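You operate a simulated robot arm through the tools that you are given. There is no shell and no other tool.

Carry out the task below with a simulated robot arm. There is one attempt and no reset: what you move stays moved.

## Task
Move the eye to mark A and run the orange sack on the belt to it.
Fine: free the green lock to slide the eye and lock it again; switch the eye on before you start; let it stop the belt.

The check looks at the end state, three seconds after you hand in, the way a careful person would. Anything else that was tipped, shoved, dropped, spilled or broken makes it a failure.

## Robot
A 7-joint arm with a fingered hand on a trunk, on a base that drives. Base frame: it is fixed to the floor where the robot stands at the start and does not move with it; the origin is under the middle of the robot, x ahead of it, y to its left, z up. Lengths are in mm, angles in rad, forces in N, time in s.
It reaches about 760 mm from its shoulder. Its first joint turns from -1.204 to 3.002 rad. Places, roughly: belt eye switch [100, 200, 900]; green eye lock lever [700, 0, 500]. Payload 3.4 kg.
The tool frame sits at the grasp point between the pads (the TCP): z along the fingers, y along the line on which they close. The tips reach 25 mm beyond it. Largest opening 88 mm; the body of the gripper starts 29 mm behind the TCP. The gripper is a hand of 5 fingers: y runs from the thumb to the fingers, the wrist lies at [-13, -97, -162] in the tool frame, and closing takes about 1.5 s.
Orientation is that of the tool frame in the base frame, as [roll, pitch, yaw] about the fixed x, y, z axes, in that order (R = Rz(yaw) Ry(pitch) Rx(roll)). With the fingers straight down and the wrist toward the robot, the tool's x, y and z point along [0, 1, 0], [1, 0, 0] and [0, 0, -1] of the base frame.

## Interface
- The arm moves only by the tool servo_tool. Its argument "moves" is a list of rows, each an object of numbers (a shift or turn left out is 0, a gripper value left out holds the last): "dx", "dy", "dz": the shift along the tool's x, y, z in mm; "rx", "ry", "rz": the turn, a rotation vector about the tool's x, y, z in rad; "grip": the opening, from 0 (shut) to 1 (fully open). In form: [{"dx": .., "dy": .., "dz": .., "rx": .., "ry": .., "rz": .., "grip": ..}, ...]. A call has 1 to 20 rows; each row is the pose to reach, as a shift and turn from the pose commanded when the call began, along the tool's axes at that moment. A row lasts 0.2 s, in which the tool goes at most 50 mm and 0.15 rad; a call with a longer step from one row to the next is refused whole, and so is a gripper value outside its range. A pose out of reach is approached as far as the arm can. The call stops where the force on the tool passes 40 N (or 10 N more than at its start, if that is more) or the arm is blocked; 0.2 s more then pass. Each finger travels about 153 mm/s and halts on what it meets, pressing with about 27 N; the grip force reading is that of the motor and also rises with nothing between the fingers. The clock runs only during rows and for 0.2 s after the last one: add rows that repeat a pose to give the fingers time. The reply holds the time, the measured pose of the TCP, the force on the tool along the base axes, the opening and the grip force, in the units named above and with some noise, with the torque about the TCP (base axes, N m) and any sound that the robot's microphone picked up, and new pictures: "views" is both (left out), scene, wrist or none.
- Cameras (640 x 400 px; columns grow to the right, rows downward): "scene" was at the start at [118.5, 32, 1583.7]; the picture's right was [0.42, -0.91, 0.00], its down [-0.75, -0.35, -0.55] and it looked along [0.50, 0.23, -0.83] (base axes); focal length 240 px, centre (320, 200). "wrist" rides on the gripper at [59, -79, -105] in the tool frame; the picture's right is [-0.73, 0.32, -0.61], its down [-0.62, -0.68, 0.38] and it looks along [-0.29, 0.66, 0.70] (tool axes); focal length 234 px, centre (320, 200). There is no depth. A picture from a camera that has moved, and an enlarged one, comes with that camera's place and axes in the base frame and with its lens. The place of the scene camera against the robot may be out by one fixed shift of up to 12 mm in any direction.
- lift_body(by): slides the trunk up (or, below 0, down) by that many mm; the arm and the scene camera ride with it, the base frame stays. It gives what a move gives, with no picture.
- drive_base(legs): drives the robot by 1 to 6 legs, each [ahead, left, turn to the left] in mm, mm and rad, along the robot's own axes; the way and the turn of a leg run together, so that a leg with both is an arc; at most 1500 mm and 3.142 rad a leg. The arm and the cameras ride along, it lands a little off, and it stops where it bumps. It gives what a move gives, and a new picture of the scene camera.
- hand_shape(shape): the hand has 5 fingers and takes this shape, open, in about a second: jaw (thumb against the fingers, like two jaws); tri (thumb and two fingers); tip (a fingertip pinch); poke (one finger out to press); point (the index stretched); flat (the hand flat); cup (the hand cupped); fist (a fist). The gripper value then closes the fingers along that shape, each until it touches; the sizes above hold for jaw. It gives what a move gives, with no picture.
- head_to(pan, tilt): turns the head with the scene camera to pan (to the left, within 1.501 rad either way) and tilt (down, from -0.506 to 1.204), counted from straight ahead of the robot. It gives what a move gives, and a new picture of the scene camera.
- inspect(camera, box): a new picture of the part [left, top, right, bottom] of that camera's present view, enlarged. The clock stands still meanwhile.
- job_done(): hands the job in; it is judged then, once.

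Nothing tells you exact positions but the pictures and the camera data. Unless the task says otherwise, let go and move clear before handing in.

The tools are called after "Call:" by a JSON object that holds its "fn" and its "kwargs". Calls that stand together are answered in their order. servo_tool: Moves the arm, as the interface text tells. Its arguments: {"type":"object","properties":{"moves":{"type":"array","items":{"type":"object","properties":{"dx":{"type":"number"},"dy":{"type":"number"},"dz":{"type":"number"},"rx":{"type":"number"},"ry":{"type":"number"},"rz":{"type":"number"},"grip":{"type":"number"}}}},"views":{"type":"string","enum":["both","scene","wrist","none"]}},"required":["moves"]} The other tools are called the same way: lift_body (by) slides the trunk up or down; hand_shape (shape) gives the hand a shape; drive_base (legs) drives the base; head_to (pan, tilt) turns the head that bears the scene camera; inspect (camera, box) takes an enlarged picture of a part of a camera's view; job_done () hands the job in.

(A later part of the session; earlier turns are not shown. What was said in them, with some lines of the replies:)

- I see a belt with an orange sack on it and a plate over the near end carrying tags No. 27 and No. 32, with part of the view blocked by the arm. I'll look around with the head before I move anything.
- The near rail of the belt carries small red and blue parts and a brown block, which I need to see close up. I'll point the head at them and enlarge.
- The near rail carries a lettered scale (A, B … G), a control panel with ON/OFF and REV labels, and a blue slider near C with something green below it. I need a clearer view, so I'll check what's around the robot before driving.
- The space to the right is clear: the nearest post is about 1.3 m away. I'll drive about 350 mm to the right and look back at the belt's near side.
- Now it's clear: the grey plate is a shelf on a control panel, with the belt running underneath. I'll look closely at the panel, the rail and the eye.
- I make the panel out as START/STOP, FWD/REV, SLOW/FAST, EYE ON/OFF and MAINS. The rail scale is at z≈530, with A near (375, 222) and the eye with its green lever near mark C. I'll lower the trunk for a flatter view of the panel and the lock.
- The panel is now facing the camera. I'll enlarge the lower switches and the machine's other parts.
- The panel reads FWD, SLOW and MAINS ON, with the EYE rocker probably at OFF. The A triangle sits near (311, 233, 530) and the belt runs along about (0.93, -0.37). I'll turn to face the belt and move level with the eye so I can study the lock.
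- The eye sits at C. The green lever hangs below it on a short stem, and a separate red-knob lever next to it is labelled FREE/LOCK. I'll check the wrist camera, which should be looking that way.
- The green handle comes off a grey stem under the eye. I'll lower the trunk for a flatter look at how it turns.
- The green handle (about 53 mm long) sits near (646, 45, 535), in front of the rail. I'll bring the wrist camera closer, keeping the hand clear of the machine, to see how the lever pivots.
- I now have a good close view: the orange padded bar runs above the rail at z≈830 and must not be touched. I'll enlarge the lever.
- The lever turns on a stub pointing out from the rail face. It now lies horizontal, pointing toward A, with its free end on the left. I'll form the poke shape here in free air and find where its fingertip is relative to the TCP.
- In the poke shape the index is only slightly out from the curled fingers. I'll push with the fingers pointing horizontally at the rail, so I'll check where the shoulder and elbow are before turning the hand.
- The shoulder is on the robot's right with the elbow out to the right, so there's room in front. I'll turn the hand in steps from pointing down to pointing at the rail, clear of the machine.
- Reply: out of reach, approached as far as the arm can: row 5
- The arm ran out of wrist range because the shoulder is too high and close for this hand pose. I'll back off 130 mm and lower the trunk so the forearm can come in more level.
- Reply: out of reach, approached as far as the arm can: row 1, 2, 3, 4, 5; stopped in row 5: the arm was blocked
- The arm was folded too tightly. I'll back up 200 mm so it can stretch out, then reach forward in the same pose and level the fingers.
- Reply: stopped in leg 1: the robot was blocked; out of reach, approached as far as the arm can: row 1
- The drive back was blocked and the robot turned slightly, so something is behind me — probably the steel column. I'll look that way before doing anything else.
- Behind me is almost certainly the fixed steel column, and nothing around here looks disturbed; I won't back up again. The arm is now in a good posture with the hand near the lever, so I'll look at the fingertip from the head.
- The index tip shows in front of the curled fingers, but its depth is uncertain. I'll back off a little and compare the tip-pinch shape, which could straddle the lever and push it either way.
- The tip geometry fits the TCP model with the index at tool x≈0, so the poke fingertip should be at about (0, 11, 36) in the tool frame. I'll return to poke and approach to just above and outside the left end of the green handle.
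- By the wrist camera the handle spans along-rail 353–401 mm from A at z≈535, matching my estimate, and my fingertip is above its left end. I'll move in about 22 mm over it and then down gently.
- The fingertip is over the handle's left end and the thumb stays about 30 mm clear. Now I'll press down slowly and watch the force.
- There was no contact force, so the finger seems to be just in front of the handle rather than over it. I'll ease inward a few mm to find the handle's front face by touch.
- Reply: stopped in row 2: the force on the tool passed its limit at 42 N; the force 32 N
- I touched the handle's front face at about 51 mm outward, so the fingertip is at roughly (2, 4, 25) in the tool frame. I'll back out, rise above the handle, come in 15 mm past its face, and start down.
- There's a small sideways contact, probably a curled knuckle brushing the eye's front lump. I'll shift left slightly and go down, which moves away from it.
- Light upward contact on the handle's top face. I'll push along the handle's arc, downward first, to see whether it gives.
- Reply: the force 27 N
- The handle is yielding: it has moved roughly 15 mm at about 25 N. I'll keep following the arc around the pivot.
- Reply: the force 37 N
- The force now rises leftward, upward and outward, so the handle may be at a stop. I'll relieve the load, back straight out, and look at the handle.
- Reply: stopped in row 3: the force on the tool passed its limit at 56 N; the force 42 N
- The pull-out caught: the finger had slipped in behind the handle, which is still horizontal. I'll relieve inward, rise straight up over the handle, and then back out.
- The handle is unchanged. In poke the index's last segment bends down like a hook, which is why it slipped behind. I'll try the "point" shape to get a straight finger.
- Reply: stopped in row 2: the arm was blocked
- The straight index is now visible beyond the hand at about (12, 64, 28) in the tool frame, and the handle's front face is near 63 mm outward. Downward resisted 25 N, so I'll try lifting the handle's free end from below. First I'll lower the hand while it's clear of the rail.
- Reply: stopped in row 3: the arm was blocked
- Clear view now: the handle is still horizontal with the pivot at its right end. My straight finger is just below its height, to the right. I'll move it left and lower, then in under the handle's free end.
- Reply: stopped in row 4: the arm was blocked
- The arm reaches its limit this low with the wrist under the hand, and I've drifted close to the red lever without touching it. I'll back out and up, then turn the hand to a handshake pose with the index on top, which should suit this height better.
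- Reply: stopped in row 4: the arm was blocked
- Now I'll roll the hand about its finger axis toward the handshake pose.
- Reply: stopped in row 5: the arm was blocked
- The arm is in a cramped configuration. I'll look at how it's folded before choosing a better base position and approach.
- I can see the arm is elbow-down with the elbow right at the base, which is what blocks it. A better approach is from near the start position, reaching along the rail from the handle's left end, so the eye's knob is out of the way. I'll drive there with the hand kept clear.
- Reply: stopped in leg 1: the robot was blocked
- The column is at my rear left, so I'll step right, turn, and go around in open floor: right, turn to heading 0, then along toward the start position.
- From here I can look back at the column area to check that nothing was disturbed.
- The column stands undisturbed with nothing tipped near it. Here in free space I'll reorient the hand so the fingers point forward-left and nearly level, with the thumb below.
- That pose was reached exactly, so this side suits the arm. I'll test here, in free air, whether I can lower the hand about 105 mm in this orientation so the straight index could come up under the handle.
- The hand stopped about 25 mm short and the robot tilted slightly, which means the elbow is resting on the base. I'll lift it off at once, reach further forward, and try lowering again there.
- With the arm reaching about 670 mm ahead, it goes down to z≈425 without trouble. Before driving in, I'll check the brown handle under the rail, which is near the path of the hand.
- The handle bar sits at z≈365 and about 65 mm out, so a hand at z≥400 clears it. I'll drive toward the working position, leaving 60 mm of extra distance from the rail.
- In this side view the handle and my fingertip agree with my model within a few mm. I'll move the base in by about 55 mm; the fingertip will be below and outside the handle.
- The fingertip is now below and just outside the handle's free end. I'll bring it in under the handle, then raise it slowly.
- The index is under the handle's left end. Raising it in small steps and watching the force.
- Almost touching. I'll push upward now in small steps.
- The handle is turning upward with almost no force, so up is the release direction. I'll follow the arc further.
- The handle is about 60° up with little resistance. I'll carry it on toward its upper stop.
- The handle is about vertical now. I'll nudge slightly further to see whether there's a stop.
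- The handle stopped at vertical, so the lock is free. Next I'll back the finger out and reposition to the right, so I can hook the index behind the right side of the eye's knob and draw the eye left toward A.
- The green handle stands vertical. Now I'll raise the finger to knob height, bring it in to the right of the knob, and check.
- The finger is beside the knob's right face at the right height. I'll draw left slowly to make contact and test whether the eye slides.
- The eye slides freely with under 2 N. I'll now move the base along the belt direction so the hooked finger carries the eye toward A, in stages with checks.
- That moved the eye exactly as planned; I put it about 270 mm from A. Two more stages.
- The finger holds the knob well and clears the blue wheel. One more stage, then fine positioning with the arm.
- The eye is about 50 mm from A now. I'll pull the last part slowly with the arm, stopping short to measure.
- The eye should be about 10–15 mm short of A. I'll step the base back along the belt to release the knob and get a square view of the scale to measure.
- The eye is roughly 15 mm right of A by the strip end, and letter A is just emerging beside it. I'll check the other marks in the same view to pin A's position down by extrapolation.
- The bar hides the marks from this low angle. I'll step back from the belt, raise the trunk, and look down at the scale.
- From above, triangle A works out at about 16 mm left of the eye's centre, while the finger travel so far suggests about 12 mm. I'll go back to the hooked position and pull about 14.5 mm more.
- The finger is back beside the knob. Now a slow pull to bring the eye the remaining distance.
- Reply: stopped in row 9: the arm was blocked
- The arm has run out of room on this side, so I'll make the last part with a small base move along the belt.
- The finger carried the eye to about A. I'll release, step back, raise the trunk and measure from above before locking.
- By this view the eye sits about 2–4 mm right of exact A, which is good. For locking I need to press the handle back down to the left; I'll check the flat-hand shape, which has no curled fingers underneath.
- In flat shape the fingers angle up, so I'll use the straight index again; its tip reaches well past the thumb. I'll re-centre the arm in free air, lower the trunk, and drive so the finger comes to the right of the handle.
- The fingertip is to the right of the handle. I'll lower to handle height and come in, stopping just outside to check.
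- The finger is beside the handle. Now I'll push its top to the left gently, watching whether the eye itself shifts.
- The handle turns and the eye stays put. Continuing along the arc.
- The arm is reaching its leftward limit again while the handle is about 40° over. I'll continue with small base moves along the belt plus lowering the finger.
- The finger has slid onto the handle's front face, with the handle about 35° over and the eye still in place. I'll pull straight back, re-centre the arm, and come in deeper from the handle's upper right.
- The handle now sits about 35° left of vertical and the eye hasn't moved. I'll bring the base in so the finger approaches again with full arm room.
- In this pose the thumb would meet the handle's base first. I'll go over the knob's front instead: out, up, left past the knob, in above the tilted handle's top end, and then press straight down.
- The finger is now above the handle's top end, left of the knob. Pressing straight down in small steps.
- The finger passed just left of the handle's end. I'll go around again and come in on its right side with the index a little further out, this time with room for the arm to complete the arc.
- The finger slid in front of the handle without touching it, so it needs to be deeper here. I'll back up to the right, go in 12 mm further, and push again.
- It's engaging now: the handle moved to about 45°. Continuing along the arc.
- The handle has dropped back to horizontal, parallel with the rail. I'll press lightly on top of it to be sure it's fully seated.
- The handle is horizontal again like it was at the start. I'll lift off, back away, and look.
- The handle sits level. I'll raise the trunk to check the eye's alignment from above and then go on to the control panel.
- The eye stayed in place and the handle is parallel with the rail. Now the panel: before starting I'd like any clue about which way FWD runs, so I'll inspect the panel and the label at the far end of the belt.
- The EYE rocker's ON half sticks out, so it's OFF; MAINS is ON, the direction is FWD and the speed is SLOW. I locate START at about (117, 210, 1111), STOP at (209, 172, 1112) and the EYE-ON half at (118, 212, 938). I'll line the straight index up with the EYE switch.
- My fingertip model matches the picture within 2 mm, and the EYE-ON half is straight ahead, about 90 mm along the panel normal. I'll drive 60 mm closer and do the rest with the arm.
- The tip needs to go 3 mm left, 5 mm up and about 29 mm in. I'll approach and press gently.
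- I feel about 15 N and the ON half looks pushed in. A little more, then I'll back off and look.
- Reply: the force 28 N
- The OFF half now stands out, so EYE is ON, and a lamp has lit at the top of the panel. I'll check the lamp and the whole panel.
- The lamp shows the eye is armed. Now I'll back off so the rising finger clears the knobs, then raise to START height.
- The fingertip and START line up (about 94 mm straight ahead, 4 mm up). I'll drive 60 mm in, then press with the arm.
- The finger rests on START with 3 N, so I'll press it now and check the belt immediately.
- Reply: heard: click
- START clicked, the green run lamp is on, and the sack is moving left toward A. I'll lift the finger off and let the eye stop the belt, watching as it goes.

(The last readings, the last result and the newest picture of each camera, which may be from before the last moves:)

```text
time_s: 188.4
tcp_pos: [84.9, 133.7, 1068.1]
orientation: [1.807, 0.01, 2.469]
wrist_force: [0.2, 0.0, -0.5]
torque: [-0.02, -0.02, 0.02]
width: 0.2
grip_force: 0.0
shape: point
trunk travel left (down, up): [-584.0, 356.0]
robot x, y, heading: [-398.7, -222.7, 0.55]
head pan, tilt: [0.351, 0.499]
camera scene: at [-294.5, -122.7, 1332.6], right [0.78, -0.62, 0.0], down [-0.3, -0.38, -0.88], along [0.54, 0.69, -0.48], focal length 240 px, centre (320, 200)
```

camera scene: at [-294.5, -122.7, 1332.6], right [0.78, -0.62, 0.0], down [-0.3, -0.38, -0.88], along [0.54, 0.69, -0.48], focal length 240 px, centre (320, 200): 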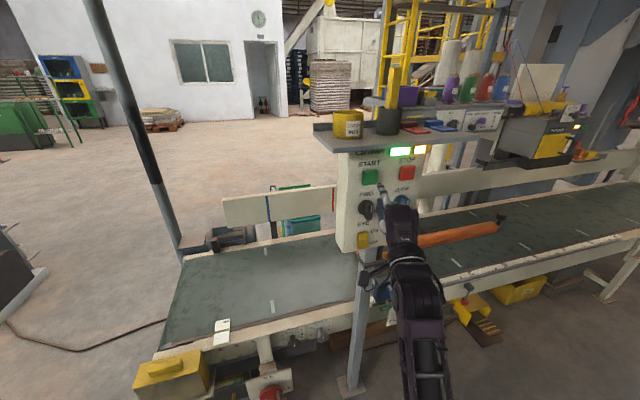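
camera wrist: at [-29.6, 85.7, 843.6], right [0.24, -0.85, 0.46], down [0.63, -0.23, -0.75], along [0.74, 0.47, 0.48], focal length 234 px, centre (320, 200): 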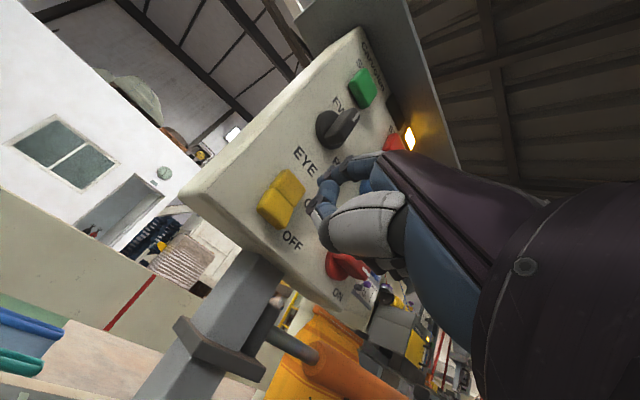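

Call:
{"fn": "servo_tool", "kwargs": {"moves": [{"dz": 0}, {"dz": 0}], "views": "scene"}}

```text
time_s: 189.0
tcp_pos: [85.9, 134.3, 1068.9]
orientation: [1.807, 0.01, 2.471]
wrist_force: [0.2, 0.2, 0.0]
torque: [-0.01, 0.01, 0.02]
width: 0.1
grip_force: 0.1
shape: point
trunk travel left (down, up): [-584.0, 356.0]
robot x, y, heading: [-397.2, -221.4, 0.557]
head pan, tilt: [0.351, 0.499]
camera scene: at [-294.5, -122.7, 1332.6], right [0.78, -0.62, 0.0], down [-0.3, -0.38, -0.88], along [0.54, 0.69, -0.48], focal length 240 px, centre (320, 200)
```

scene: 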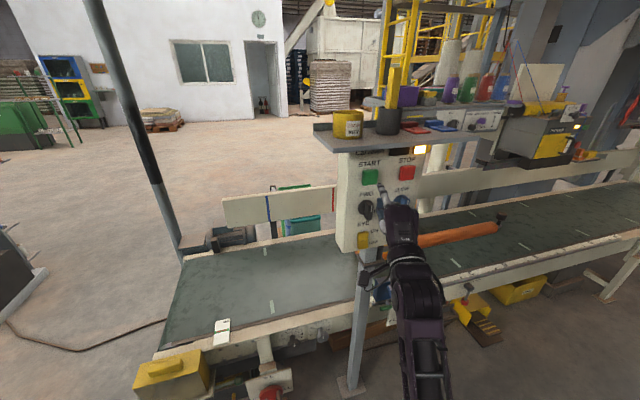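

The green lamp went out on its own, so the eye has stopped the belt. I'll back away and check where the sack stands relative to the eye.

Call:
{"fn": "drive_base", "kwargs": {"legs": [[-120, -90, 0], [100, -180, 0]]}}

Call:
{"fn": "lift_body", "kwargs": {"by": -200}}

Call:
{"fn": "head_to", "kwargs": {"pan": 0.4, "tilt": 0.6}}

Call:
{"fn": "inspect", "kwargs": {"camera": "scene", "box": [260, 80, 460, 240]}}

```text
time_s: 191.6
tcp_pos: [208.2, -106.2, 1067.8]
orientation: [1.808, 0.009, 2.473]
wrist_force: [0.5, -0.9, 0.5]
torque: [0.0, 0.0, -0.02]
width: 0.0
grip_force: 0.1
shape: point
trunk travel left (down, up): [-584.0, 356.0]
robot x, y, heading: [-275.5, -465.0, 0.555]
head pan, tilt: [0.351, 0.499]
camera scene: at [-170.8, -364.4, 1332.5], right [0.79, -0.62, 0.0], down [-0.3, -0.38, -0.88], along [0.54, 0.69, -0.48], focal length 240 px, centre (320, 200)
```

scene: 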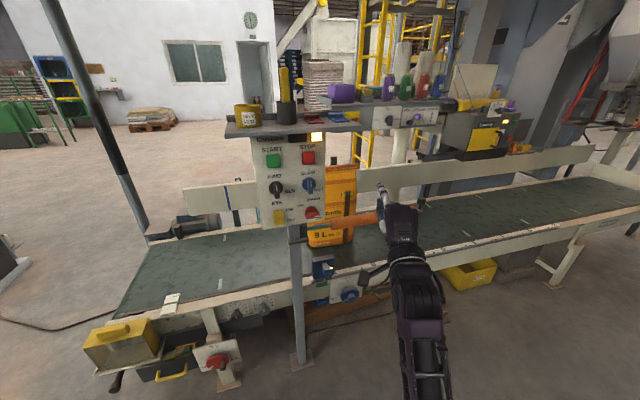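

```text
time_s: 193.7
tcp_pos: [208.1, -106.2, 867.8]
orientation: [1.808, 0.01, 2.473]
wrist_force: [-0.6, -0.3, 0.0]
torque: [-0.01, 0.0, 0.0]
width: 0.0
grip_force: 0.2
shape: point
trunk travel left (down, up): [-384.0, 556.0]
robot x, y, heading: [-269.1, -459.4, 0.551]
head pan, tilt: [0.351, 0.499]
```

```text
time_s: 194.4
tcp_pos: [208.6, -106.4, 868.4]
orientation: [1.808, 0.01, 2.473]
wrist_force: [-0.3, 0.2, -0.6]
torque: [0.04, 0.0, 0.0]
width: 0.3
grip_force: 0.1
shape: point
trunk travel left (down, up): [-384.0, 556.0]
robot x, y, heading: [-271.2, -461.3, 0.547]
head pan, tilt: [0.4, 0.6]
camera scene: at [-176.6, -363.4, 1123.5], right [0.81, -0.58, 0.0], down [-0.33, -0.46, -0.83], along [0.48, 0.67, -0.56], focal length 240 px, centre (320, 200)
```

scene: 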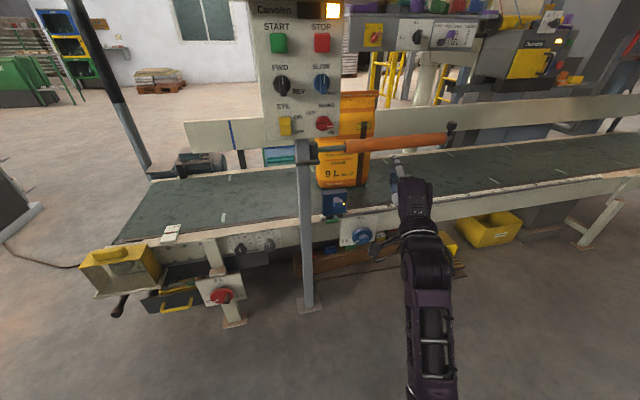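

```text
2.50 times, centred on (360, 160) of scene
camera zoom: at [-176.6, -363.4, 1123.5], right [0.81, -0.58, 0.0], down [-0.33, -0.46, -0.83], along [0.48, 0.67, -0.56], focal length 599 px, centre (220, 300)
```

zoom: 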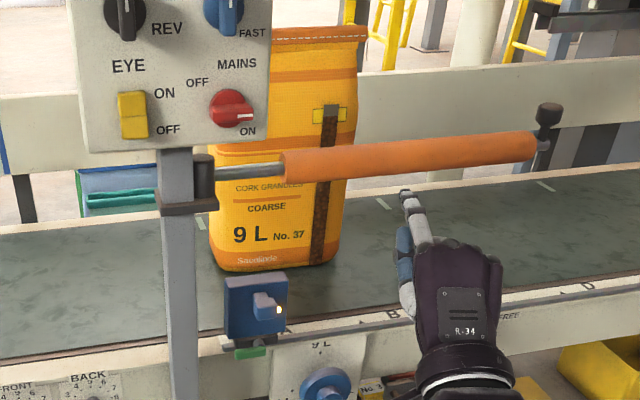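

The sack stands upright at the eye, the belt is stopped, and the eye's lamp is lit. I'll take a last close look at the eye, its lock and its position on the scale.

Call:
{"fn": "inspect", "kwargs": {"camera": "scene", "box": [305, 180, 405, 240]}}

Call:
{"fn": "inspect", "kwargs": {"camera": "scene", "box": [315, 205, 365, 235]}}

```text
6.40 times, centred on (355, 210) of scene
camera zoom: at [-176.6, -363.4, 1123.5], right [0.81, -0.58, 0.0], down [-0.33, -0.46, -0.83], along [0.48, 0.67, -0.56], focal length 1534 px, centre (96, 136)
```

zoom: 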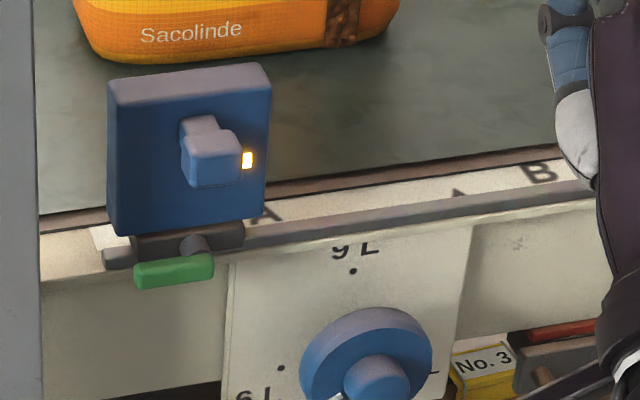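

```text
12.80 times, centred on (340, 220) of scene
camera zoom: at [-176.6, -363.4, 1123.5], right [0.81, -0.58, 0.0], down [-0.33, -0.46, -0.83], along [0.48, 0.67, -0.56], focal length 3068 px, centre (64, -56)
```

zoom: 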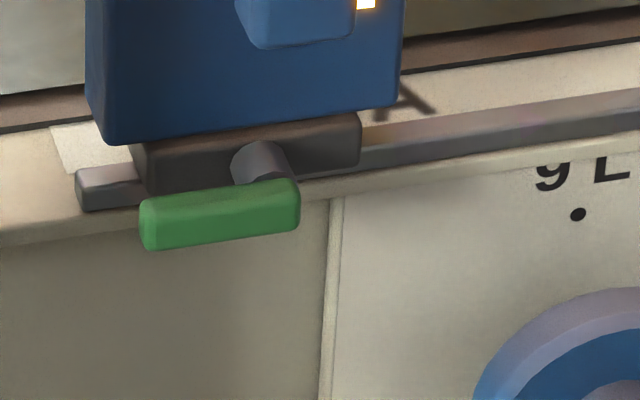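

The handle is level and parallel with the rail as it was at the start, and the eye is centred on A within a few mm. One last check that the belt really is still, with the hand clear of everything.

Call:
{"fn": "servo_tool", "kwargs": {"moves": [{"dy": -5, "dz": -15}, {"dy": -10, "dz": -30}, {"dy": -10, "dz": -30}, {"dy": -10, "dz": -30}, {"dy": -10, "dz": -30}], "views": "none"}}

Call:
{"fn": "inspect", "kwargs": {"camera": "scene", "box": [240, 0, 460, 240]}}

```text
time_s: 195.6
tcp_pos: [187.4, -129.2, 865.3]
orientation: [1.809, 0.01, 2.47]
wrist_force: [0.2, 0.0, -0.6]
torque: [-0.03, 0.0, 0.01]
width: 0.1
grip_force: 0.2
shape: point
trunk travel left (down, up): [-384.0, 556.0]
robot x, y, heading: [-275.9, -462.1, 0.555]
head pan, tilt: [0.4, 0.6]
```

```text
1.67 times, centred on (350, 120) of scene
camera zoom: at [-176.7, -363.4, 1123.5], right [0.81, -0.58, 0.0], down [-0.33, -0.46, -0.83], along [0.48, 0.67, -0.56], focal length 400 px, centre (270, 333)
```

zoom: 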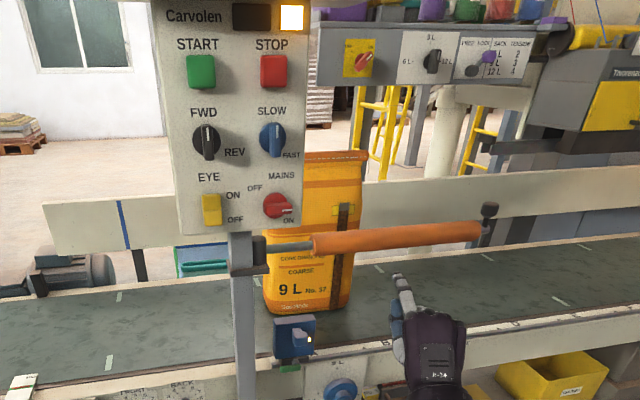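

The belt is still, with the run lamp off and the eye lamp on. The sack stands at the eye, which is at A with its green handle back in the lock position, and the hand is clear. I'm handing in now.

Call:
{"fn": "job_done", "kwargs": {}}

```text
The job is handed in.
```

The eye is at mark A with the green lock closed again, and the orange sack has been run to it. The eye stopped the belt by itself; I never pressed STOP.

- **Eye position:** it sits about 2–4 mm to the right of the A triangle, measured from camera views.
- **Lock:** the green handle is back level along the rail, as it was at the start. I did not push the eye afterwards to test that the lock holds.
- **Sack and belt:** EYE was switched on before START. I left the panel on FWD, SLOW and MAINS ON. The run lamp went out when the sack reached the eye, and the sack is standing upright.
- **Contact along the way:** while backing up, the base bumped something behind it twice, almost certainly the steel column there. When I looked afterwards, the column and the things around it were undisturbed. Early on I also pressed the green handle the wrong way and caught a finger behind it (peak about 56 N). The handle looked unchanged and turned freely afterwards.

The hand is clear of the machine.
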